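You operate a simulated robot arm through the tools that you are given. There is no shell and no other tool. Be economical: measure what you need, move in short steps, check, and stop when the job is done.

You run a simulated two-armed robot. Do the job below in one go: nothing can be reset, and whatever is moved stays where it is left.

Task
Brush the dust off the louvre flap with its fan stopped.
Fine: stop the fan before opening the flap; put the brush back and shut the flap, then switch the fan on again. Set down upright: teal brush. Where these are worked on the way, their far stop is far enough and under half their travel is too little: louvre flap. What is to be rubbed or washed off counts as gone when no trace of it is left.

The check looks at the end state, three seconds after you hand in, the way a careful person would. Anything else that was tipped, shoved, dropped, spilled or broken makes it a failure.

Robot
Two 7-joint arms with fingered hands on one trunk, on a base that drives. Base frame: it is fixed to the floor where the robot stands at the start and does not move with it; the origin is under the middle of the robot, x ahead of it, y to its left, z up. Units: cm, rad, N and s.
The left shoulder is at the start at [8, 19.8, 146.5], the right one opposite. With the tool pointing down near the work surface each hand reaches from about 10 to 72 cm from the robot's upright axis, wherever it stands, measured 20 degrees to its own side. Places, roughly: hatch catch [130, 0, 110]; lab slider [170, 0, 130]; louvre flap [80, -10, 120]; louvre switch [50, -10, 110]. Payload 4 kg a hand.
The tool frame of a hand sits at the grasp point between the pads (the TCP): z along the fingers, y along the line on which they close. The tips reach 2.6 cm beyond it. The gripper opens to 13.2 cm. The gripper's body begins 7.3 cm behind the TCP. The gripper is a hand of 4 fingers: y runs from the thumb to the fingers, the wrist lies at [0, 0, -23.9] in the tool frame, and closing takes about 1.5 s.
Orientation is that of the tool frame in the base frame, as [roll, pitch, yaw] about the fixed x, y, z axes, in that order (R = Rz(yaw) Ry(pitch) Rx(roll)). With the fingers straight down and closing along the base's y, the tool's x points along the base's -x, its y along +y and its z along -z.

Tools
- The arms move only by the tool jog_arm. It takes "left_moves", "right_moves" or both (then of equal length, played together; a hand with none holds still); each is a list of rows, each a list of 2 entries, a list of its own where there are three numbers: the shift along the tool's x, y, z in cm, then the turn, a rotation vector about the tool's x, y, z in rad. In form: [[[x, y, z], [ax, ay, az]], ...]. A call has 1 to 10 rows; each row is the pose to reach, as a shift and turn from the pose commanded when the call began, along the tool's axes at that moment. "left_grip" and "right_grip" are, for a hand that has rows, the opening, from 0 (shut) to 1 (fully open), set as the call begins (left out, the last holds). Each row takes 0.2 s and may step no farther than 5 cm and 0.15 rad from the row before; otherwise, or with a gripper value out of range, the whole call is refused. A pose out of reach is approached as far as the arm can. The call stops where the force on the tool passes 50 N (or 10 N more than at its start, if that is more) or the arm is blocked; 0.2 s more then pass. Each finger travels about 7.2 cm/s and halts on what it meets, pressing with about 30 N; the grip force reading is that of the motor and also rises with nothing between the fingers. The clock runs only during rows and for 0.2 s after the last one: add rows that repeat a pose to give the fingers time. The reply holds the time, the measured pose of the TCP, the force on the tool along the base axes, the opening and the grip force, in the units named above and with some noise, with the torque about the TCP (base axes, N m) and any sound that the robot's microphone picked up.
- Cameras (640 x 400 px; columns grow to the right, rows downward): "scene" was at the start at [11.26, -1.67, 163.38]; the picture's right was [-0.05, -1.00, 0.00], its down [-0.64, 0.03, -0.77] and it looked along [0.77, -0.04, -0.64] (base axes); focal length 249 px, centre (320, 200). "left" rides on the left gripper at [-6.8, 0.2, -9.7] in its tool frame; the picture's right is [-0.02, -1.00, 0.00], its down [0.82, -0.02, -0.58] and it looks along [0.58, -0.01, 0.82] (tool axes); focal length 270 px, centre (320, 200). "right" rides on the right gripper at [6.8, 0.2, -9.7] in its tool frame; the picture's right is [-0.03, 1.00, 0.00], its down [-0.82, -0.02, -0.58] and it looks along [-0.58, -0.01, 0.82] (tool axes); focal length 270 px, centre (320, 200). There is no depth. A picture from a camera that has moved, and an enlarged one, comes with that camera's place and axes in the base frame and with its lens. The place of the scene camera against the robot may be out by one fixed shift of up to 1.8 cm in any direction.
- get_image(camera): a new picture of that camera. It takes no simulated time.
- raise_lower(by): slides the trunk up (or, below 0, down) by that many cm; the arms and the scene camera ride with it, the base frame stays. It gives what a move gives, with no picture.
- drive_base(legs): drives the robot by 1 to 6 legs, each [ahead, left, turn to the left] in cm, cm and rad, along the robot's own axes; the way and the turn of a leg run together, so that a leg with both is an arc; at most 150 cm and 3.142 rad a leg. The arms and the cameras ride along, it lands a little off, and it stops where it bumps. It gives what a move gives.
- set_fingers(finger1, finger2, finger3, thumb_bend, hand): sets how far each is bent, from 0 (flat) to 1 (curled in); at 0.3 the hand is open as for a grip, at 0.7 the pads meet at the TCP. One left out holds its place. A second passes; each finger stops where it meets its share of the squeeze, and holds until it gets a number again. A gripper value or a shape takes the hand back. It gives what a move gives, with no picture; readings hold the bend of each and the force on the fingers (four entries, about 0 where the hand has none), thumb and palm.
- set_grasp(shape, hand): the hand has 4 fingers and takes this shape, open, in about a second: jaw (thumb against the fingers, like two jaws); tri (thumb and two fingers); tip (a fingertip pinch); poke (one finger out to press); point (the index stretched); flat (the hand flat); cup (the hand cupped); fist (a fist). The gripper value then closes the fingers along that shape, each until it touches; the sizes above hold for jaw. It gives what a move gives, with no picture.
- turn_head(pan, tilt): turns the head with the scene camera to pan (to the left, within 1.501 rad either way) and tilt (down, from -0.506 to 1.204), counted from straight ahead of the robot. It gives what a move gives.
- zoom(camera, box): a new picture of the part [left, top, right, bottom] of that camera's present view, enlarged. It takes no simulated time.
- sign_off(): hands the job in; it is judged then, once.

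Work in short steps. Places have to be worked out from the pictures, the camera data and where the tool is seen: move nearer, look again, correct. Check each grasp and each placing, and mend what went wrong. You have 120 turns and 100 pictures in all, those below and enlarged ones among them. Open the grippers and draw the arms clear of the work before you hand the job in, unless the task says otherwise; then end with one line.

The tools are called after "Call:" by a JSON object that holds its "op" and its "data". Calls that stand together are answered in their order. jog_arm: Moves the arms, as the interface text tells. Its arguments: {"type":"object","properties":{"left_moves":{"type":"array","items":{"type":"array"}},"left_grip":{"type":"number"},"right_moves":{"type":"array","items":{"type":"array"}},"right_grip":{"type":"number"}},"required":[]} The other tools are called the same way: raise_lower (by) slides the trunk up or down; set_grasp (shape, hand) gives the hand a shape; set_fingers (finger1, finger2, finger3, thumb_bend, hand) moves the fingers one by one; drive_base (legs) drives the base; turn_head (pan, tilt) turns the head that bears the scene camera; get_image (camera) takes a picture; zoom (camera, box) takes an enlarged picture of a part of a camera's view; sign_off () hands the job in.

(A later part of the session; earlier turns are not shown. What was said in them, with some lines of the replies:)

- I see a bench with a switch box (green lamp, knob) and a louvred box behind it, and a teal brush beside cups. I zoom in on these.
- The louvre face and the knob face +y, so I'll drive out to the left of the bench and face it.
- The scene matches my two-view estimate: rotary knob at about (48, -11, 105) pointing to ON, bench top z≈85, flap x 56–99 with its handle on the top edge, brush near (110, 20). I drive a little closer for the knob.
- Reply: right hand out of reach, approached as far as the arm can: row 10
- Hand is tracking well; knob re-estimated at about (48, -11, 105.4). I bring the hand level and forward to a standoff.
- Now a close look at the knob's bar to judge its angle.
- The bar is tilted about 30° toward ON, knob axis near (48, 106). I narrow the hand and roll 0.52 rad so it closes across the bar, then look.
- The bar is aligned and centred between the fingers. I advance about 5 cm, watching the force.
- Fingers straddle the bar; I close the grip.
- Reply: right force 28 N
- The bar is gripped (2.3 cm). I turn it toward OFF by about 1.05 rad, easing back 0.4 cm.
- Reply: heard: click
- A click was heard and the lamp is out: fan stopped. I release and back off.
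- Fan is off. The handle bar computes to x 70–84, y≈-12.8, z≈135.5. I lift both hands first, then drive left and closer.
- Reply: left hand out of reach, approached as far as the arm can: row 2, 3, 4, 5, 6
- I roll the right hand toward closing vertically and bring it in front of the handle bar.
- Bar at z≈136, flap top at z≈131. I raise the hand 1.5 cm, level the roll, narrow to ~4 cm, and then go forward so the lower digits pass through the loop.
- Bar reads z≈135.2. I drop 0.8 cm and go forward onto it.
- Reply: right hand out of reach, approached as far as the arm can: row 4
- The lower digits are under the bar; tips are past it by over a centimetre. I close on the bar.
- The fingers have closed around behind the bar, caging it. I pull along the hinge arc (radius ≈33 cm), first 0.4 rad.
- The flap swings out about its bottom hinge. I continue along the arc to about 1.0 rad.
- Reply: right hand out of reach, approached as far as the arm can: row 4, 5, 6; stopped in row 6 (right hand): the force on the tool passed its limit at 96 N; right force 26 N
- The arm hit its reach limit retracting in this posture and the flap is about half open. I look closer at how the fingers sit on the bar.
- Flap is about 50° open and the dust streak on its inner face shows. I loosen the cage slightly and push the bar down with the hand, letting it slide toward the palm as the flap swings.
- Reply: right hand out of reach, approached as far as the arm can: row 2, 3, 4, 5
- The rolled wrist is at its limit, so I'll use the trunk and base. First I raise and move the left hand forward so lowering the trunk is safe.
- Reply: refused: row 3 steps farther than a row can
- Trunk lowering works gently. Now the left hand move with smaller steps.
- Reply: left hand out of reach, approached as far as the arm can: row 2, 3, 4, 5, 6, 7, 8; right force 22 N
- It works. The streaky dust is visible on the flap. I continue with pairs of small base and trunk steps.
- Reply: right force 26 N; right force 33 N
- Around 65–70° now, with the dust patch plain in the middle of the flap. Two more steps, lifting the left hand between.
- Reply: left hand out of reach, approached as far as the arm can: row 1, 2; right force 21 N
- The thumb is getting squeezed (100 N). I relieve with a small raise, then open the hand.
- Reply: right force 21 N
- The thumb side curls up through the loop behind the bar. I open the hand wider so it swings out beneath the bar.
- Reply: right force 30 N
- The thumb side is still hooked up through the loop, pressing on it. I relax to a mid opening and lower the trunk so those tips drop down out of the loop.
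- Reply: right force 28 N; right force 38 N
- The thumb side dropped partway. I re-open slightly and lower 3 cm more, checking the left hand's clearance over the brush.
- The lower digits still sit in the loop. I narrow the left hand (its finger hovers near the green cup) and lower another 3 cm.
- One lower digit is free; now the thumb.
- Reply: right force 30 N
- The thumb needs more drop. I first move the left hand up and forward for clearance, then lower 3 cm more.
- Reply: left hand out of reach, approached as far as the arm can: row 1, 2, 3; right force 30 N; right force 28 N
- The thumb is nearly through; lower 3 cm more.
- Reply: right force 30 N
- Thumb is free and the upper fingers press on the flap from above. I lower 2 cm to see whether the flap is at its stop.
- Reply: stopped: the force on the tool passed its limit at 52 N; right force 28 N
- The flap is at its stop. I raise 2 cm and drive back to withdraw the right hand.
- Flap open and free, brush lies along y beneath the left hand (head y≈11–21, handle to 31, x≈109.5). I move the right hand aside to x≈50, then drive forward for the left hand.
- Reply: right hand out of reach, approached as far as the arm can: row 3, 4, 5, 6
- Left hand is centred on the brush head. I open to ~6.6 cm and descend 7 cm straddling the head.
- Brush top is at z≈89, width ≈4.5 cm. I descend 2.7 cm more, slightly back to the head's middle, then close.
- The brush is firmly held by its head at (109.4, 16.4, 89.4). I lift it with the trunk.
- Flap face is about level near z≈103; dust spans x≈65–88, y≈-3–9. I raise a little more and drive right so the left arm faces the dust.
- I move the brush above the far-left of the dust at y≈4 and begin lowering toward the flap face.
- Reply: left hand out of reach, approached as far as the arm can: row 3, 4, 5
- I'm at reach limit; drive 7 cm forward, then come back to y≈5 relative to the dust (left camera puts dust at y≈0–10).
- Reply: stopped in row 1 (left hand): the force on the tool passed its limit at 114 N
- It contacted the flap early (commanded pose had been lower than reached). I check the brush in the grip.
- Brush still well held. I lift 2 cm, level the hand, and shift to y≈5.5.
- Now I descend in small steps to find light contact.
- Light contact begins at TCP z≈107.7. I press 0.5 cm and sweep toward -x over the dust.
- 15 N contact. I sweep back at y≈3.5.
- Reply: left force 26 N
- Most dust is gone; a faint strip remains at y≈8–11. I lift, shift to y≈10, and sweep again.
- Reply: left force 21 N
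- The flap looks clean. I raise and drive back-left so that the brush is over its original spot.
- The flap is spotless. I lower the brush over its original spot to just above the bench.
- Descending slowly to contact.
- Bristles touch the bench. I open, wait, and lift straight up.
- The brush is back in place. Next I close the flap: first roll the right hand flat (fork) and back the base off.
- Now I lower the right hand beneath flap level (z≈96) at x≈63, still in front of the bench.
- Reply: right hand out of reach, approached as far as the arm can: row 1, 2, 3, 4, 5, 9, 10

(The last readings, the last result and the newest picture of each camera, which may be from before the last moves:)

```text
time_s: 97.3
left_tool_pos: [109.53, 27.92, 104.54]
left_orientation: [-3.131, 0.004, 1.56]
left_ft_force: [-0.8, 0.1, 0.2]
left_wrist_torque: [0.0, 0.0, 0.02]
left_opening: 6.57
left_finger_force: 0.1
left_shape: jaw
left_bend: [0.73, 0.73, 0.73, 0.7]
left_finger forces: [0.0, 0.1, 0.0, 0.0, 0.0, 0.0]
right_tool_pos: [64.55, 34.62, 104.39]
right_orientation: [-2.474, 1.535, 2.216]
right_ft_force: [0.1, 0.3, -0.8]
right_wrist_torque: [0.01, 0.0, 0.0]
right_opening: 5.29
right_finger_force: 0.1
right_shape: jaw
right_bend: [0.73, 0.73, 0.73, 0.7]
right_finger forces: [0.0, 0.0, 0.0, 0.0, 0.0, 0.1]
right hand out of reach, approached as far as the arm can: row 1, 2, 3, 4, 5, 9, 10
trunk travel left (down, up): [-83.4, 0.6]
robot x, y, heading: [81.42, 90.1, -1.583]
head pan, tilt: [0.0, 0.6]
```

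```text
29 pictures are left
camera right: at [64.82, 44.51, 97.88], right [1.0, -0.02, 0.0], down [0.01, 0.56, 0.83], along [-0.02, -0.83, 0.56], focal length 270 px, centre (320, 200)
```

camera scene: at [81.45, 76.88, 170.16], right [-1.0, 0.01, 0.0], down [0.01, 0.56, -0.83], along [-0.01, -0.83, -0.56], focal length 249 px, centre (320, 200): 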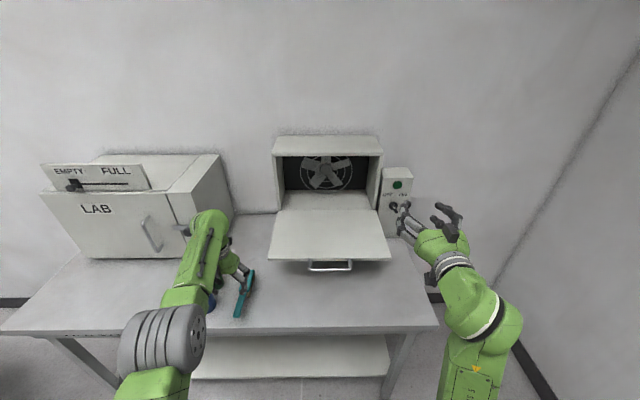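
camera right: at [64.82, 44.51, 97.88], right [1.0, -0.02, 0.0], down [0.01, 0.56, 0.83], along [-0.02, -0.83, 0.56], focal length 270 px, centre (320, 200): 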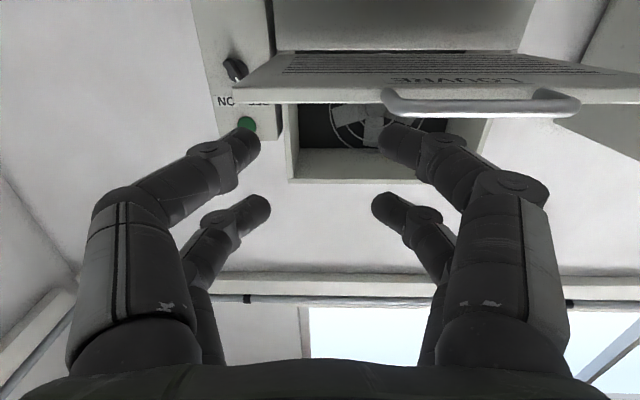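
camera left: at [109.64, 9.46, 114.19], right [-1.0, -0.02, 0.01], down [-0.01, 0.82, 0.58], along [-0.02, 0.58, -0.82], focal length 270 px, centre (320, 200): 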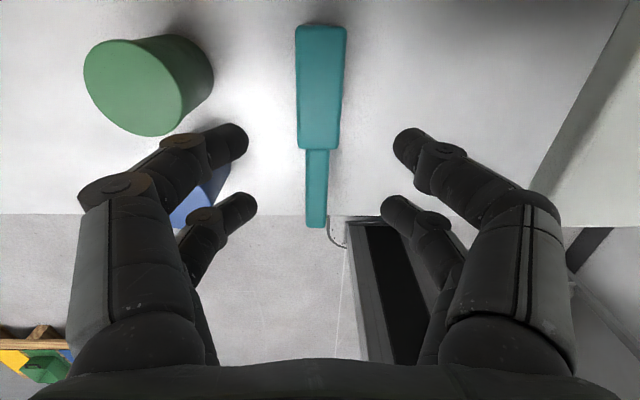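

I raise the left hand for clearance, then lower the trunk 9 cm.

Call:
{"op": "jog_arm", "data": {"left_moves": [[[0, 0, -3], [0, 0, 0]], [[0, 0, -6], [0, 0, 0]], [[0, 0, -9], [0, 0, 0]], [[0, 0, -12], [0, 0, 0]]], "left_grip": 0.3}}

Call:
{"op": "raise_lower", "data": {"by": -9}}

Call:
{"op": "get_image", "data": {"camera": "right"}}

```text
time_s: 98.3
left_tool_pos: [109.77, 27.92, 116.64]
left_orientation: [-3.131, 0.001, 1.559]
left_ft_force: [0.5, 0.0, 0.5]
left_wrist_torque: [0.01, -0.03, 0.01]
left_opening: 3.96
left_finger_force: 0.0
left_shape: jaw
left_bend: [0.73, 0.73, 0.73, 0.7]
left_finger forces: [0.1, 0.1, 0.0, 0.0, 0.1, 0.1]
right_tool_pos: [64.49, 34.56, 104.48]
right_orientation: [-2.491, 1.537, 2.2]
right_ft_force: [-0.7, 0.1, 0.1]
right_wrist_torque: [0.02, 0.0, -0.04]
right_opening: 5.31
right_finger_force: 0.0
right_shape: jaw
right_bend: [0.73, 0.73, 0.73, 0.7]
right_finger forces: [0.0, 0.0, 0.0, 0.0, 0.1, 0.0]
trunk travel left (down, up): [-83.4, 0.6]
robot x, y, heading: [81.55, 90.36, -1.585]
head pan, tilt: [0.0, 0.6]
```

```text
time_s: 99.5
left_tool_pos: [109.81, 27.98, 107.66]
left_orientation: [-3.132, 0.001, 1.558]
left_ft_force: [-0.1, -0.1, 0.2]
left_wrist_torque: [-0.01, 0.0, 0.0]
left_opening: 3.98
left_finger_force: 0.1
left_shape: jaw
left_bend: [0.73, 0.73, 0.73, 0.7]
left_finger forces: [0.0, 0.0, 0.1, 0.0, 0.0, 0.0]
right_tool_pos: [64.38, 34.62, 95.49]
right_orientation: [-2.487, 1.537, 2.205]
right_ft_force: [0.8, 0.5, 0.7]
right_wrist_torque: [0.03, -0.03, 0.04]
right_opening: 5.31
right_finger_force: 0.0
right_shape: jaw
right_bend: [0.73, 0.73, 0.73, 0.7]
right_finger forces: [0.1, 0.0, 0.0, 0.0, 0.0, 0.0]
trunk travel left (down, up): [-74.4, 9.6]
robot x, y, heading: [82.13, 89.99, -1.58]
head pan, tilt: [0.0, 0.6]
```

```text
28 pictures are left
camera right: at [64.78, 44.48, 88.9], right [1.0, -0.02, 0.01], down [0.01, 0.56, 0.83], along [-0.02, -0.83, 0.56], focal length 270 px, centre (320, 200)
```

right: 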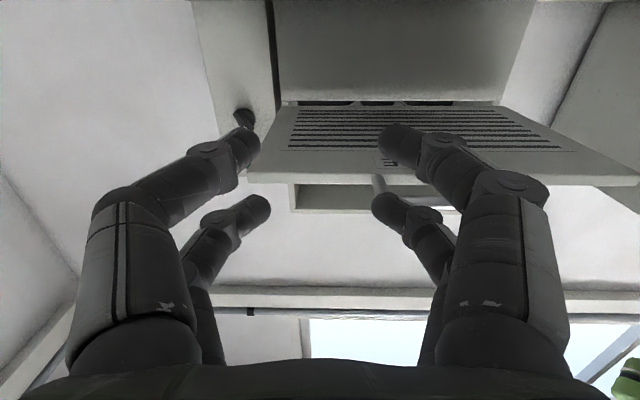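

The flap's lower edge is near z≈104, well above the hand. I drive forward 20 cm, sliding the fork beneath the flap.

Call:
{"op": "drive_base", "data": {"legs": [[20, 0, 0]]}}

Call:
{"op": "get_image", "data": {"camera": "scene"}}

```text
time_s: 101.1
left_tool_pos: [109.74, 8.86, 107.88]
left_orientation: [-3.131, 0.005, 1.561]
left_ft_force: [0.1, 0.4, 0.7]
left_wrist_torque: [-0.02, 0.04, 0.01]
left_opening: 3.98
left_finger_force: 0.1
left_shape: jaw
left_bend: [0.73, 0.73, 0.73, 0.7]
left_finger forces: [0.0, 0.0, 0.1, 0.0, 0.0, 0.1]
right_tool_pos: [64.39, 15.37, 95.68]
right_orientation: [-2.421, 1.539, 2.272]
right_ft_force: [-0.1, 0.9, 0.8]
right_wrist_torque: [0.01, 0.03, -0.02]
right_opening: 5.31
right_finger_force: 0.1
right_shape: jaw
right_bend: [0.73, 0.73, 0.73, 0.7]
right_finger forces: [0.1, 0.0, 0.1, 0.0, 0.1, 0.1]
trunk travel left (down, up): [-74.4, 9.6]
robot x, y, heading: [81.73, 70.42, -1.581]
head pan, tilt: [0.0, 0.6]
```

```text
27 pictures are left
camera scene: at [81.26, 57.85, 161.21], right [-1.0, 0.01, 0.0], down [0.01, 0.56, -0.83], along [-0.01, -0.83, -0.56], focal length 249 px, centre (320, 200)
```

scene: 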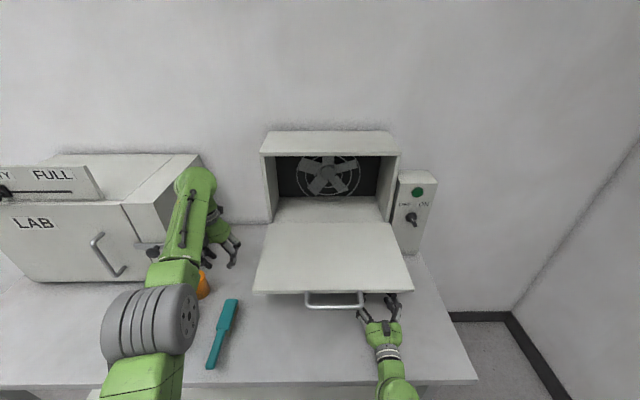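

Hand is under the flap's right part. I advance and lift along the flap's arc, first part.

Call:
{"op": "jog_arm", "data": {"right_moves": [[[-0.3, 0, 2.9], [0, 0, 0]], [[-2.8, 0, 5.7], [0, 0, 0]], [[-5.8, 0, 5.7], [0, 0, 0]], [[-9.8, 0, 6.0], [0, 0, 0]], [[-13.7, 0, 7.1], [0, 0, 0]]]}}

Call:
{"op": "get_image", "data": {"camera": "scene"}}

```text
time_s: 102.3
left_tool_pos: [109.77, 8.47, 107.65]
left_orientation: [-3.132, -0.001, 1.561]
left_ft_force: [-0.4, -0.4, 0.3]
left_wrist_torque: [-0.01, -0.01, 0.0]
left_opening: 4.0
left_finger_force: 0.0
left_shape: jaw
left_bend: [0.73, 0.73, 0.73, 0.7]
left_finger forces: [0.1, 0.1, 0.1, 0.1, 0.0, 0.1]
right_tool_pos: [64.71, 7.45, 108.84]
right_orientation: [-2.521, 1.536, 2.174]
right_ft_force: [-0.9, 2.6, -6.3]
right_wrist_torque: [0.13, -0.24, -0.08]
right_opening: 5.35
right_finger_force: 0.0
right_shape: jaw
right_bend: [0.73, 0.73, 0.73, 0.7]
right_finger forces: [0.1, 0.0, 5.8, 0.0, 0.0, 0.1]
trunk travel left (down, up): [-74.4, 9.6]
robot x, y, heading: [81.8, 70.33, -1.585]
head pan, tilt: [0.0, 0.6]
```

```text
26 pictures are left
camera scene: at [81.27, 57.16, 161.15], right [-1.0, 0.01, 0.0], down [0.01, 0.57, -0.82], along [-0.01, -0.82, -0.57], focal length 249 px, centre (320, 200)
```

scene: 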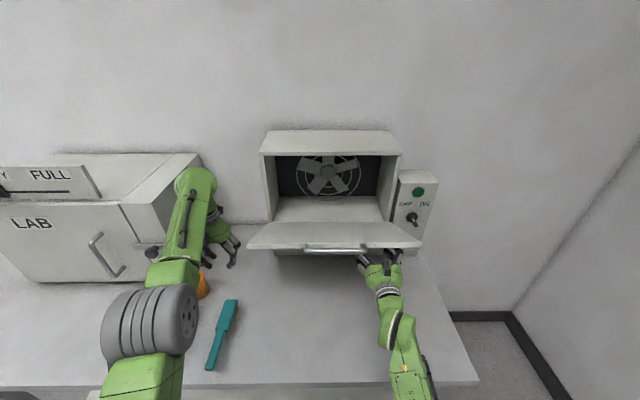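

It lifts with little force. Continue along the arc to nearly shut.

Call:
{"op": "jog_arm", "data": {"right_moves": [[[-3.6, 0, 1.8], [0, 0, 0]], [[-6.7, 0, 4.3], [0, 0, 0]], [[-9.4, 0, 7.3], [0, 0, 0]], [[-11.4, 0, 10.8], [0, 0, 0]], [[-12.6, 0, 14.5], [0, 0, 0]]]}}

Call:
{"op": "get_image", "data": {"camera": "scene"}}

```text
time_s: 103.5
left_tool_pos: [109.86, 8.54, 107.64]
left_orientation: [-3.132, 0.001, 1.562]
left_ft_force: [-0.5, 0.0, 0.5]
left_wrist_torque: [0.0, 0.01, -0.04]
left_opening: 4.0
left_finger_force: 0.0
left_shape: jaw
left_bend: [0.73, 0.73, 0.73, 0.7]
left_finger forces: [0.1, 0.0, 0.1, 0.1, 0.0, 0.1]
right_tool_pos: [64.61, -7.37, 121.44]
right_orientation: [-2.421, 1.538, 2.272]
right_ft_force: [-0.1, 2.9, 0.3]
right_wrist_torque: [-0.03, -0.05, 0.09]
right_opening: 5.31
right_finger_force: 0.2
right_shape: jaw
right_bend: [0.74, 0.74, 0.73, 0.7]
right_finger forces: [0.1, 1.8, 0.0, 0.0, 0.0, 0.1]
trunk travel left (down, up): [-74.4, 9.6]
robot x, y, heading: [81.67, 70.44, -1.581]
head pan, tilt: [0.0, 0.6]
```

```text
25 pictures are left
camera scene: at [81.34, 57.32, 161.17], right [-1.0, 0.01, 0.0], down [0.01, 0.56, -0.83], along [-0.01, -0.83, -0.56], focal length 249 px, centre (320, 200)
```

scene: 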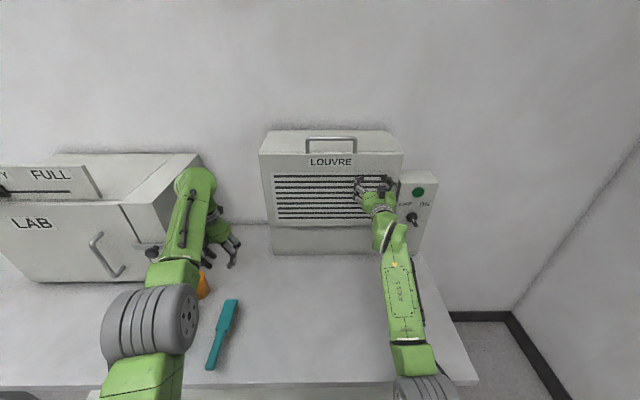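

Nearly shut. I push in with small steps until firm resistance.

Call:
{"op": "jog_arm", "data": {"right_moves": [[[0, 0, 0.8], [0, 0, 0]], [[0, 0, 1.6], [0, 0, 0]], [[0, 0, 2.4], [0, 0, 0]], [[0, 0, 3.2], [0, 0, 0]]]}}

Call:
{"op": "zoom", "data": {"camera": "scene", "box": [240, 115, 450, 265]}}

```text
time_s: 104.1
left_tool_pos: [109.78, 9.45, 108.13]
left_orientation: [-3.132, 0.009, 1.56]
left_ft_force: [-0.3, -0.1, 0.0]
left_wrist_torque: [0.02, 0.02, 0.03]
left_opening: 3.99
left_finger_force: 0.1
left_shape: jaw
left_bend: [0.73, 0.73, 0.73, 0.7]
left_finger forces: [0.1, 0.0, 0.1, 0.0, 0.1, 0.1]
right_tool_pos: [64.64, -7.59, 121.38]
right_orientation: [-2.497, 1.539, 2.2]
right_ft_force: [2.7, 42.9, -0.9]
right_wrist_torque: [-0.43, 0.05, 0.74]
right_opening: 5.46
right_finger_force: 0.1
right_shape: jaw
right_bend: [0.75, 0.76, 0.75, 0.7]
right_finger forces: [12.6, 18.7, 11.6, 0.0, 0.0, 0.0]
trunk travel left (down, up): [-74.4, 9.6]
robot x, y, heading: [81.7, 70.52, -1.584]
head pan, tilt: [0.0, 0.6]
stopped in row 3 (right hand): the force on the tool passed its limit at 59 N (the readings are from after the stop); the commanded pose is now the measured one
```

```text
2.67 times, centred on (345, 190) of scene
camera zoom: at [81.33, 58.77, 161.27], right [-1.0, 0.01, 0.0], down [0.01, 0.56, -0.83], along [-0.01, -0.83, -0.56], focal length 664 px, centre (253, 227)
```

zoom: 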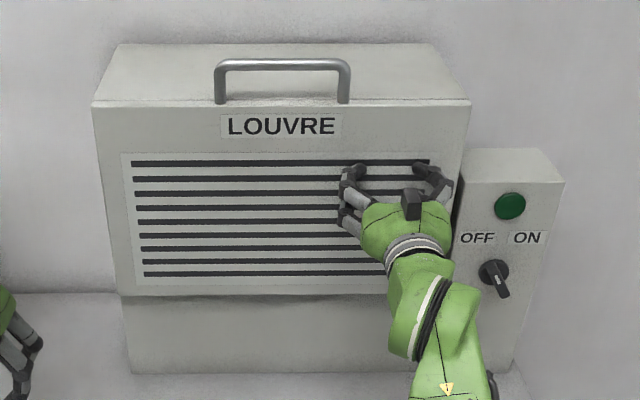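

The flap is firmly shut (59 N stop). I back the hand off and drive right, to the knob.

Call:
{"op": "jog_arm", "data": {"right_moves": [[[0, 0, -3], [0, 0, 0]], [[0, 0, -7], [0, 0, 0]], [[0, 0, -11], [0, 0, 0]], [[2, 0, -14], [0, 0, 0]]]}}

Call:
{"op": "drive_base", "data": {"legs": [[0, -16.7, 0.005]]}}

Call:
{"op": "get_image", "data": {"camera": "scene"}}

```text
time_s: 105.1
left_tool_pos: [109.72, 8.51, 107.51]
left_orientation: [-3.132, 0.0, 1.562]
left_ft_force: [-0.6, -0.3, 0.6]
left_wrist_torque: [-0.02, -0.02, -0.01]
left_opening: 3.99
left_finger_force: 0.0
left_shape: jaw
left_bend: [0.73, 0.73, 0.73, 0.7]
left_finger forces: [0.0, 0.0, 0.0, 0.1, 0.0, 0.0]
right_tool_pos: [64.82, 5.27, 119.03]
right_orientation: [-2.651, 1.529, 2.044]
right_ft_force: [0.4, -0.1, 0.1]
right_wrist_torque: [-0.02, 0.0, 0.0]
right_opening: 5.29
right_finger_force: 0.1
right_shape: jaw
right_bend: [0.73, 0.73, 0.73, 0.7]
right_finger forces: [0.0, 0.0, 0.1, 0.1, 0.0, 0.1]
trunk travel left (down, up): [-74.4, 9.6]
robot x, y, heading: [81.74, 70.37, -1.583]
head pan, tilt: [0.0, 0.6]
```

```text
time_s: 106.6
left_tool_pos: [93.44, 8.91, 107.47]
left_orientation: [-3.128, 0.001, 1.568]
left_ft_force: [1.3, -0.5, 0.6]
left_wrist_torque: [-0.01, 0.02, 0.02]
left_opening: 4.0
left_finger_force: 0.0
left_shape: jaw
left_bend: [0.73, 0.73, 0.73, 0.7]
left_finger forces: [0.1, 0.0, 0.0, 0.0, 0.0, 0.0]
right_tool_pos: [48.55, 5.26, 119.18]
right_orientation: [-2.579, 1.528, 2.119]
right_ft_force: [0.4, -0.5, 0.4]
right_wrist_torque: [-0.01, 0.03, -0.01]
right_opening: 5.32
right_finger_force: 0.1
right_shape: jaw
right_bend: [0.73, 0.73, 0.73, 0.7]
right_finger forces: [0.0, 0.0, 0.0, 0.0, 0.1, 0.0]
trunk travel left (down, up): [-74.4, 9.6]
robot x, y, heading: [64.65, 70.93, -1.572]
head pan, tilt: [0.0, 0.6]
```

```text
23 pictures are left
camera scene: at [64.96, 57.49, 161.16], right [-1.0, 0.01, 0.0], down [0.0, 0.57, -0.82], along [-0.01, -0.82, -0.57], focal length 249 px, centre (320, 200)
```

scene: 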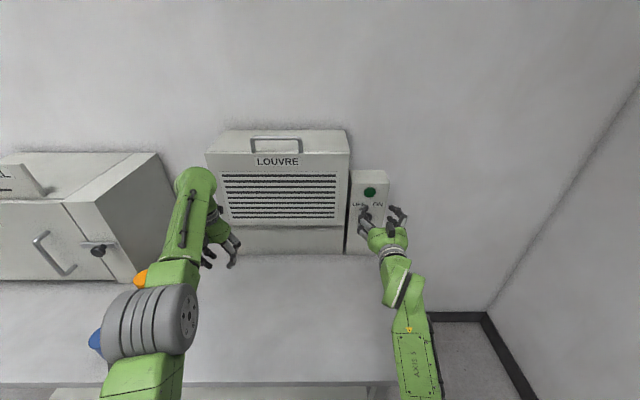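

Now I lower to knob height and roll -0.53 rad to align with the OFF position.

Call:
{"op": "jog_arm", "data": {"right_moves": [[[3, -0.2, 1], [0, -0.01, -0.13]], [[6.5, -0.4, 2], [0, -0.02, -0.26]], [[10, -0.5, 4], [0, -0.03, -0.4]], [[12.5, -0.6, 6.5], [0, -0.04, -0.53]], [[12.5, -0.6, 9], [0, -0.04, -0.53]]]}}

Call:
{"op": "get_image", "data": {"camera": "right"}}

```text
time_s: 107.8
left_tool_pos: [93.35, 8.81, 107.42]
left_orientation: [-3.131, -0.001, 1.568]
left_ft_force: [-0.3, 0.4, -1.2]
left_wrist_torque: [0.03, -0.01, -0.02]
left_opening: 3.99
left_finger_force: 0.0
left_shape: jaw
left_bend: [0.73, 0.73, 0.73, 0.7]
left_finger forces: [0.0, 0.0, 0.1, 0.0, 0.0, 0.0]
right_tool_pos: [47.36, -3.31, 106.36]
right_orientation: [-1.568, 1.019, 3.14]
right_ft_force: [0.2, 1.3, -0.8]
right_wrist_torque: [-0.04, -0.02, -0.05]
right_opening: 5.29
right_finger_force: 0.1
right_shape: jaw
right_bend: [0.73, 0.73, 0.73, 0.7]
right_finger forces: [0.1, 0.0, 0.0, 0.0, 0.1, 0.0]
trunk travel left (down, up): [-74.4, 9.6]
robot x, y, heading: [64.73, 70.91, -1.575]
head pan, tilt: [0.0, 0.6]
```

```text
22 pictures are left
camera right: at [44.04, 6.46, 100.42], right [0.86, 0.0, -0.5], down [0.41, 0.58, 0.71], along [0.29, -0.82, 0.5], focal length 270 px, centre (320, 200)
```

right: 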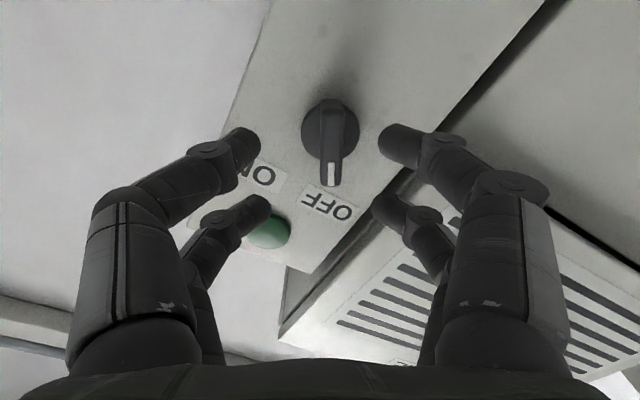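

Aligned; I nudge 0.6 cm sideways and advance 5.4 cm, then close.

Call:
{"op": "jog_arm", "data": {"right_moves": [[[0, 0.6, 0.8], [0, 0, 0]], [[0, 0.6, 2.4], [0, 0, 0]], [[0, 0.6, 4], [0, 0, 0]], [[0, 0.6, 5.4], [0, 0, 0]]]}}

Call:
{"op": "jog_arm", "data": {"right_moves": [[[0, 0, 0], [0, 0, 0]], [[0, 0, 0], [0, 0, 0]], [[0, 0, 0], [0, 0, 0]], [[0, 0, 0], [0, 0, 0]], [[0, 0, 0], [0, 0, 0]]], "right_grip": 0.0}}

Call:
{"op": "get_image", "data": {"camera": "right"}}

```text
time_s: 108.8
left_tool_pos: [93.2, 8.78, 107.73]
left_orientation: [-3.131, 0.0, 1.566]
left_ft_force: [0.0, 0.4, 0.1]
left_wrist_torque: [-0.01, -0.01, 0.0]
left_opening: 3.98
left_finger_force: 0.0
left_shape: jaw
left_bend: [0.73, 0.73, 0.73, 0.7]
left_finger forces: [0.1, 0.0, 0.0, 0.0, 0.0, 0.1]
right_tool_pos: [47.76, -8.73, 106.01]
right_orientation: [-1.568, 1.022, -3.141]
right_ft_force: [-0.5, -0.7, -0.2]
right_wrist_torque: [0.0, -0.03, 0.01]
right_opening: 5.3
right_finger_force: 0.1
right_shape: jaw
right_bend: [0.73, 0.73, 0.73, 0.7]
right_finger forces: [0.0, 0.0, 0.1, 0.0, 0.0, 0.0]
trunk travel left (down, up): [-74.4, 9.6]
robot x, y, heading: [64.83, 70.7, -1.576]
head pan, tilt: [0.0, 0.6]
```

```text
time_s: 110.0
left_tool_pos: [93.39, 8.83, 107.58]
left_orientation: [-3.131, 0.001, 1.567]
left_ft_force: [0.4, -0.5, 0.0]
left_wrist_torque: [-0.03, 0.01, 0.01]
left_opening: 3.99
left_finger_force: 0.2
left_shape: jaw
left_bend: [0.73, 0.73, 0.73, 0.7]
left_finger forces: [0.1, 0.0, 0.0, 0.0, 0.0, 0.0]
right_tool_pos: [47.88, -8.64, 106.01]
right_orientation: [-1.565, 1.023, -3.137]
right_ft_force: [3.2, 1.7, 0.7]
right_wrist_torque: [0.0, 0.04, 0.23]
right_opening: 1.11
right_finger_force: 29.9
right_shape: jaw
right_bend: [0.72, 0.73, 0.72, 0.71]
right_finger forces: [30.4, 27.8, 27.3, 0.0, 26.1, 0.1]
trunk travel left (down, up): [-74.4, 9.6]
robot x, y, heading: [64.56, 70.44, -1.574]
head pan, tilt: [0.0, 0.6]
```

```text
21 pictures are left
camera right: at [44.48, 1.09, 100.2], right [0.87, 0.0, -0.5], down [0.41, 0.58, 0.7], along [0.29, -0.82, 0.5], focal length 270 px, centre (320, 200)
```

right: 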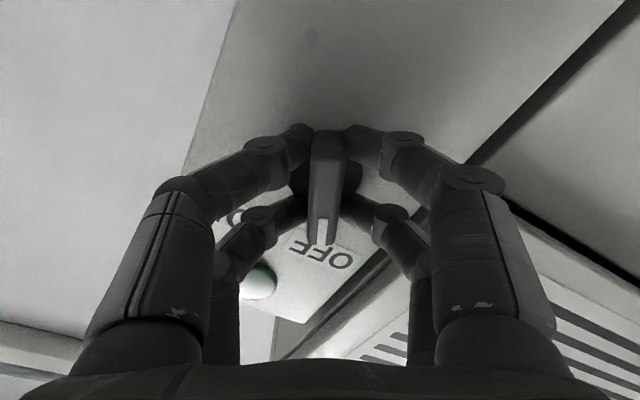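

Gripped. I turn +1.05 rad to ON.

Call:
{"op": "jog_arm", "data": {"right_moves": [[[0, 0, 0], [0, 0, 0.12]], [[0, 0, 0], [0, 0, 0.24]], [[0, 0, 0], [0, 0, 0.36]], [[0, 0, 0], [0, 0, 0.48]], [[0, 0, 0], [0, 0, 0.6]], [[0, 0, 0], [0, 0, 0.72]], [[0, 0, 0], [0, 0, 0.84]], [[0, 0, 0], [0, 0, 0.96]], [[0, 0, 0], [0, 0, 1.07]]]}}

Call:
{"op": "get_image", "data": {"camera": "right"}}

```text
time_s: 112.0
left_tool_pos: [93.29, 8.89, 107.54]
left_orientation: [-3.131, 0.001, 1.568]
left_ft_force: [-0.5, 0.3, 0.2]
left_wrist_torque: [-0.01, 0.0, 0.0]
left_opening: 4.0
left_finger_force: 0.0
left_shape: jaw
left_bend: [0.73, 0.73, 0.73, 0.7]
left_finger forces: [0.0, 0.1, 0.0, 0.1, 0.1, 0.0]
right_tool_pos: [47.95, -8.65, 105.85]
right_orientation: [1.569, 1.05, -0.003]
right_ft_force: [2.3, 7.8, -4.9]
right_wrist_torque: [0.0, 1.62, 0.32]
right_opening: 1.1
right_finger_force: 29.6
right_shape: jaw
right_bend: [0.72, 0.73, 0.72, 0.7]
right_finger forces: [67.4, 25.9, 58.8, 0.0, 31.7, 0.0]
trunk travel left (down, up): [-74.4, 9.6]
robot x, y, heading: [65.19, 70.41, -1.577]
head pan, tilt: [0.0, 0.6]
heard: click
```

```text
20 pictures are left
camera right: at [51.45, 1.15, 100.14], right [0.86, 0.0, 0.52], down [-0.42, 0.58, 0.7], along [-0.3, -0.82, 0.49], focal length 270 px, centre (320, 200)
```

right: 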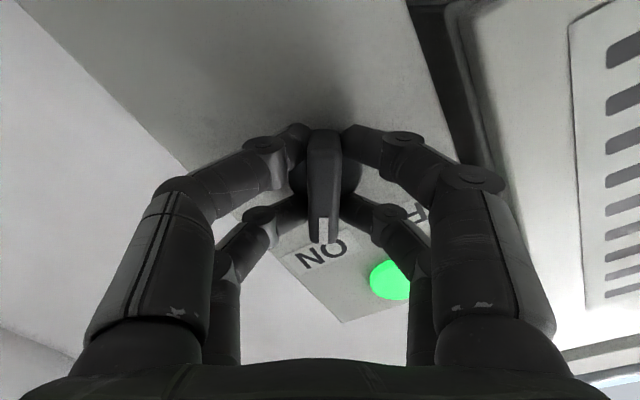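

Click and the green lamp is lit. I release and withdraw the hand, then back the robot away.

Call:
{"op": "jog_arm", "data": {"right_moves": [[[0, 0, 0], [0, 0, -0.02]], [[0, 0, 0], [0, 0, -0.02]], [[0, 0, 0], [0, 0, -0.02]], [[0, 0, -2], [0, 0, -0.02]], [[0, 0, -6], [0, 0, -0.02]], [[0, 0, -10], [0, 0, -0.02]], [[0, 0, -14], [0, 0, -0.1]]], "right_grip": 0.45}}

Call:
{"op": "raise_lower", "data": {"by": 5}}

Call:
{"op": "drive_base", "data": {"legs": [[-25, 0, 0]]}}

Call:
{"op": "get_image", "data": {"camera": "scene"}}

```text
time_s: 113.6
left_tool_pos: [93.19, 8.91, 107.67]
left_orientation: [-3.129, 0.001, 1.567]
left_ft_force: [0.1, -0.2, 0.0]
left_wrist_torque: [0.0, 0.01, -0.02]
left_opening: 3.99
left_finger_force: 0.1
left_shape: jaw
left_bend: [0.73, 0.73, 0.73, 0.7]
left_finger forces: [0.0, 0.1, 0.1, 0.0, 0.1, 0.0]
right_tool_pos: [47.69, 5.49, 106.22]
right_orientation: [1.558, 1.151, -0.012]
right_ft_force: [0.2, 1.0, 0.3]
right_wrist_torque: [-0.01, -0.02, -0.02]
right_opening: 5.87
right_finger_force: 0.0
right_shape: jaw
right_bend: [0.73, 0.73, 0.73, 0.7]
right_finger forces: [0.1, 0.0, 0.0, 0.1, 0.0, 0.0]
trunk travel left (down, up): [-74.4, 9.6]
robot x, y, heading: [64.69, 70.66, -1.573]
head pan, tilt: [0.0, 0.6]
```

```text
time_s: 114.5
left_tool_pos: [93.14, 8.74, 112.61]
left_orientation: [-3.131, 0.0, 1.566]
left_ft_force: [-0.1, 1.4, -0.2]
left_wrist_torque: [-0.02, 0.01, 0.0]
left_opening: 4.01
left_finger_force: 0.1
left_shape: jaw
left_bend: [0.73, 0.73, 0.73, 0.7]
left_finger forces: [0.1, 0.0, 0.0, 0.0, 0.0, 0.0]
right_tool_pos: [47.73, 5.28, 111.03]
right_orientation: [1.568, 1.15, -0.006]
right_ft_force: [0.5, 0.9, 1.2]
right_wrist_torque: [-0.01, -0.01, 0.01]
right_opening: 5.9
right_finger_force: 0.0
right_shape: jaw
right_bend: [0.73, 0.73, 0.73, 0.7]
right_finger forces: [0.0, 0.1, 0.0, 0.1, 0.0, 0.1]
trunk travel left (down, up): [-79.4, 4.6]
robot x, y, heading: [64.68, 71.09, -1.573]
head pan, tilt: [0.0, 0.6]
```

```text
time_s: 116.3
left_tool_pos: [93.44, 33.56, 112.4]
left_orientation: [-3.131, -0.004, 1.568]
left_ft_force: [0.3, -0.5, 0.7]
left_wrist_torque: [0.01, 0.03, -0.02]
left_opening: 3.97
left_finger_force: 0.0
left_shape: jaw
left_bend: [0.73, 0.73, 0.73, 0.7]
left_finger forces: [0.0, 0.1, 0.0, 0.0, 0.0, 0.0]
right_tool_pos: [48.0, 30.02, 110.8]
right_orientation: [1.572, 1.152, 0.001]
right_ft_force: [-0.3, -0.8, 0.4]
right_wrist_torque: [0.05, 0.02, -0.01]
right_opening: 5.9
right_finger_force: 0.1
right_shape: jaw
right_bend: [0.73, 0.73, 0.73, 0.7]
right_finger forces: [0.0, 0.0, 0.0, 0.1, 0.0, 0.0]
trunk travel left (down, up): [-79.4, 4.6]
robot x, y, heading: [64.76, 95.78, -1.574]
head pan, tilt: [0.0, 0.6]
```

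```text
19 pictures are left
camera scene: at [64.62, 81.92, 166.11], right [-1.0, 0.0, 0.0], down [0.0, 0.57, -0.82], along [0.0, -0.82, -0.57], focal length 249 px, centre (320, 200)
```

scene: 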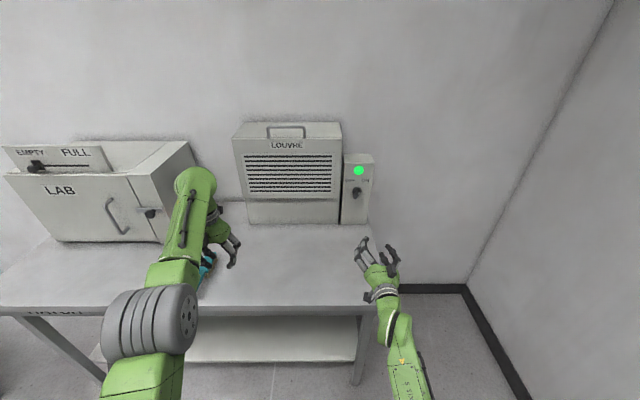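

Flap shut, lamp on. I open both grippers, drive further back, and check the brush and cups.

Call:
{"op": "drive_base", "data": {"legs": [[-20, -15, 0]]}}

Call:
{"op": "jog_arm", "data": {"left_moves": [[[0, 0, 0], [0, 0, 0]], [[0, 0, 0], [0, 0, 0]], [[0, 0, 0], [0, 0, 0]], [[0, 0, 0], [0, 0, 0]], [[0, 0, 0], [0, 0, 0]]], "right_moves": [[[0, 0, 0], [0, 0, 0]], [[0, 0, 0], [0, 0, 0]], [[0, 0, 0], [0, 0, 0]], [[0, 0, 0], [0, 0, 0]], [[0, 0, 0], [0, 0, 0]]], "left_grip": 1.0, "right_grip": 1.0}}

Call:
{"op": "turn_head", "data": {"pan": 0.35, "tilt": 0.5}}

Call:
{"op": "get_image", "data": {"camera": "scene"}}

```text
time_s: 118.2
left_tool_pos: [78.57, 53.55, 112.28]
left_orientation: [-3.128, -0.003, 1.566]
left_ft_force: [0.4, -0.8, 1.2]
left_wrist_torque: [0.0, 0.01, -0.02]
left_opening: 4.0
left_finger_force: 0.0
left_shape: jaw
left_bend: [0.73, 0.73, 0.73, 0.7]
left_finger forces: [0.0, 0.0, 0.1, 0.0, 0.0, 0.0]
right_tool_pos: [32.91, 50.17, 110.85]
right_orientation: [1.57, 1.151, -0.002]
right_ft_force: [-0.7, 0.6, 0.2]
right_wrist_torque: [0.03, 0.03, 0.0]
right_opening: 5.88
right_finger_force: 0.1
right_shape: jaw
right_bend: [0.73, 0.73, 0.73, 0.7]
right_finger forces: [0.0, 0.0, 0.0, 0.0, 0.0, 0.0]
trunk travel left (down, up): [-79.4, 4.6]
robot x, y, heading: [50.13, 115.97, -1.576]
head pan, tilt: [0.0, 0.6]
```

```text
time_s: 119.3
left_tool_pos: [78.38, 53.71, 112.52]
left_orientation: [-3.132, -0.001, 1.566]
left_ft_force: [0.4, 0.1, 0.6]
left_wrist_torque: [0.02, -0.01, -0.01]
left_opening: 13.18
left_finger_force: 0.1
left_shape: jaw
left_bend: [0.3, 0.3, 0.3, 0.3]
left_finger forces: [0.0, 0.0, 0.0, 0.0, 0.0, 0.1]
right_tool_pos: [32.87, 50.55, 111.14]
right_orientation: [1.566, 1.15, -0.005]
right_ft_force: [-0.2, 0.2, -0.2]
right_wrist_torque: [0.03, 0.01, -0.03]
right_opening: 13.2
right_finger_force: 0.0
right_shape: jaw
right_bend: [0.3, 0.3, 0.3, 0.3]
right_finger forces: [0.0, 0.1, 0.1, 0.0, 0.1, 0.0]
trunk travel left (down, up): [-79.4, 4.6]
robot x, y, heading: [50.04, 115.46, -1.577]
head pan, tilt: [0.0, 0.6]
```

```text
time_s: 120.2
left_tool_pos: [78.41, 53.94, 112.44]
left_orientation: [-3.131, 0.0, 1.565]
left_ft_force: [0.8, 0.4, -0.1]
left_wrist_torque: [0.02, 0.01, 0.03]
left_opening: 13.16
left_finger_force: 0.1
left_shape: jaw
left_bend: [0.3, 0.3, 0.3, 0.3]
left_finger forces: [0.1, 0.0, 0.0, 0.0, 0.1, 0.1]
right_tool_pos: [32.91, 50.58, 111.1]
right_orientation: [1.567, 1.152, -0.009]
right_ft_force: [-0.1, 0.2, -0.2]
right_wrist_torque: [0.02, 0.01, -0.01]
right_opening: 13.16
right_finger_force: 0.1
right_shape: jaw
right_bend: [0.3, 0.3, 0.3, 0.3]
right_finger forces: [0.0, 0.0, 0.0, 0.1, 0.0, 0.0]
trunk travel left (down, up): [-79.4, 4.6]
robot x, y, heading: [50.22, 115.66, -1.578]
head pan, tilt: [0.351, 0.499]
```

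```text
18 pictures are left
camera scene: at [52.86, 102.87, 167.07], right [-0.94, -0.34, 0.0], down [-0.16, 0.45, -0.88], along [0.3, -0.83, -0.48], focal length 249 px, centre (320, 200)
```

scene: 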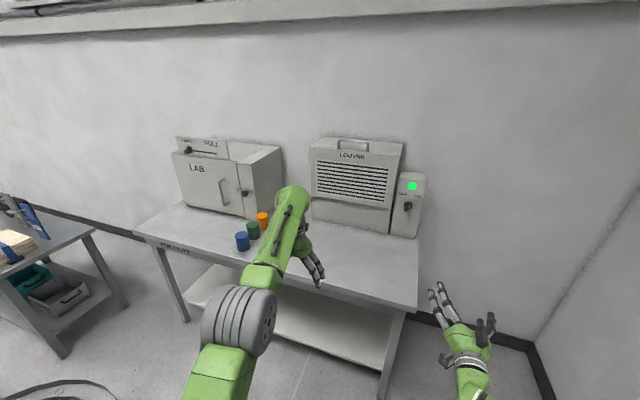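

Cups stand, flap shut, lamp on; the arm hides the brush. I drive left for a clear view.

Call:
{"op": "drive_base", "data": {"legs": [[0, 62, 0]]}}

Call:
{"op": "turn_head", "data": {"pan": 0, "tilt": 0.6}}

Call:
{"op": "get_image", "data": {"camera": "scene"}}

Call:
{"op": "zoom", "data": {"camera": "scene", "box": [250, 120, 450, 280]}}

```text
time_s: 123.7
left_tool_pos: [141.2, 54.28, 112.67]
left_orientation: [-3.132, 0.0, 1.577]
left_ft_force: [-0.7, -0.2, -0.6]
left_wrist_torque: [-0.01, -0.02, 0.04]
left_opening: 13.2
left_finger_force: 0.0
left_shape: jaw
left_bend: [0.3, 0.3, 0.3, 0.3]
left_finger forces: [0.1, 0.1, 0.0, 0.0, 0.0, 0.0]
right_tool_pos: [95.62, 50.26, 110.95]
right_orientation: [1.563, 1.148, 0.003]
right_ft_force: [-0.1, 0.3, -0.4]
right_wrist_torque: [0.01, -0.02, -0.01]
right_opening: 13.19
right_finger_force: 0.0
right_shape: jaw
right_bend: [0.3, 0.3, 0.3, 0.3]
right_finger forces: [0.0, 0.0, 0.1, 0.0, 0.1, 0.1]
trunk travel left (down, up): [-79.4, 4.6]
robot x, y, heading: [112.58, 116.0, -1.564]
head pan, tilt: [0.351, 0.499]
```

```text
time_s: 124.5
left_tool_pos: [141.24, 54.2, 112.61]
left_orientation: [-3.131, 0.002, 1.577]
left_ft_force: [-0.9, -0.4, 0.5]
left_wrist_torque: [-0.04, -0.01, -0.01]
left_opening: 13.2
left_finger_force: 0.1
left_shape: jaw
left_bend: [0.3, 0.3, 0.3, 0.3]
left_finger forces: [0.1, 0.1, 0.0, 0.1, 0.1, 0.0]
right_tool_pos: [95.82, 50.28, 111.04]
right_orientation: [1.565, 1.15, 0.004]
right_ft_force: [0.3, -0.2, -0.1]
right_wrist_torque: [-0.01, 0.05, 0.01]
right_opening: 13.19
right_finger_force: 0.0
right_shape: jaw
right_bend: [0.3, 0.3, 0.3, 0.3]
right_finger forces: [0.0, 0.0, 0.0, 0.1, 0.1, 0.1]
trunk travel left (down, up): [-79.4, 4.6]
robot x, y, heading: [112.12, 115.55, -1.566]
head pan, tilt: [0.0, 0.6]
```

```text
17 pictures are left
camera scene: at [112.04, 102.6, 166.16], right [-1.0, -0.01, 0.0], down [0.0, 0.56, -0.83], along [0.01, -0.83, -0.56], focal length 249 px, centre (320, 200)
```

scene: 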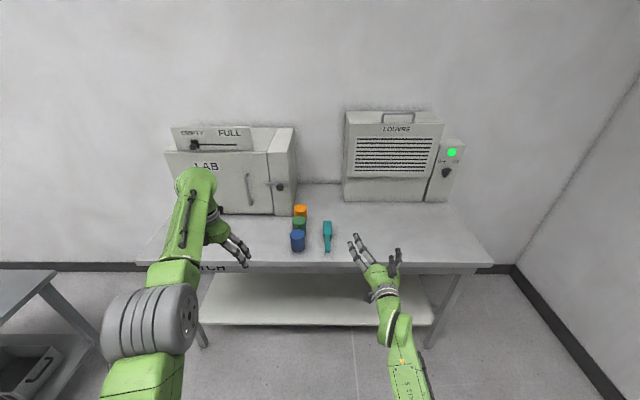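

```text
2.50 times, centred on (350, 200) of scene
camera zoom: at [112.04, 102.6, 166.16], right [-1.0, -0.01, 0.0], down [0.0, 0.56, -0.83], along [0.01, -0.83, -0.56], focal length 622 px, centre (245, 200)
```

zoom: 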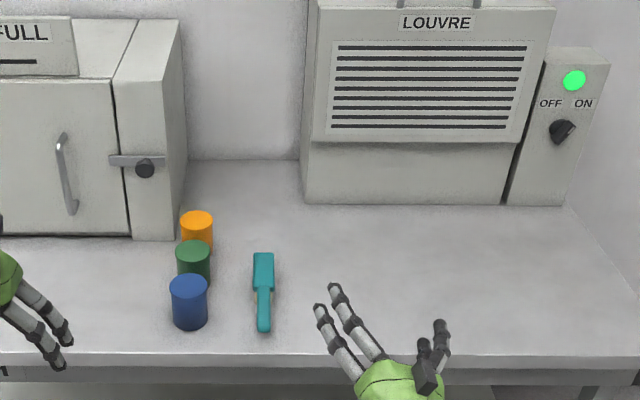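

Everything is in place: brush upright, flap shut, lamp on, cups standing, hands open and clear. I hand in.

Call:
{"op": "sign_off", "data": {}}

```text
The job is handed in.
```

I stopped the fan, opened the louvre flap to its stop and brushed it until no dust showed. Then I put the teal brush back upright, pushed the flap shut and switched the fan on again; its green lamp is lit.
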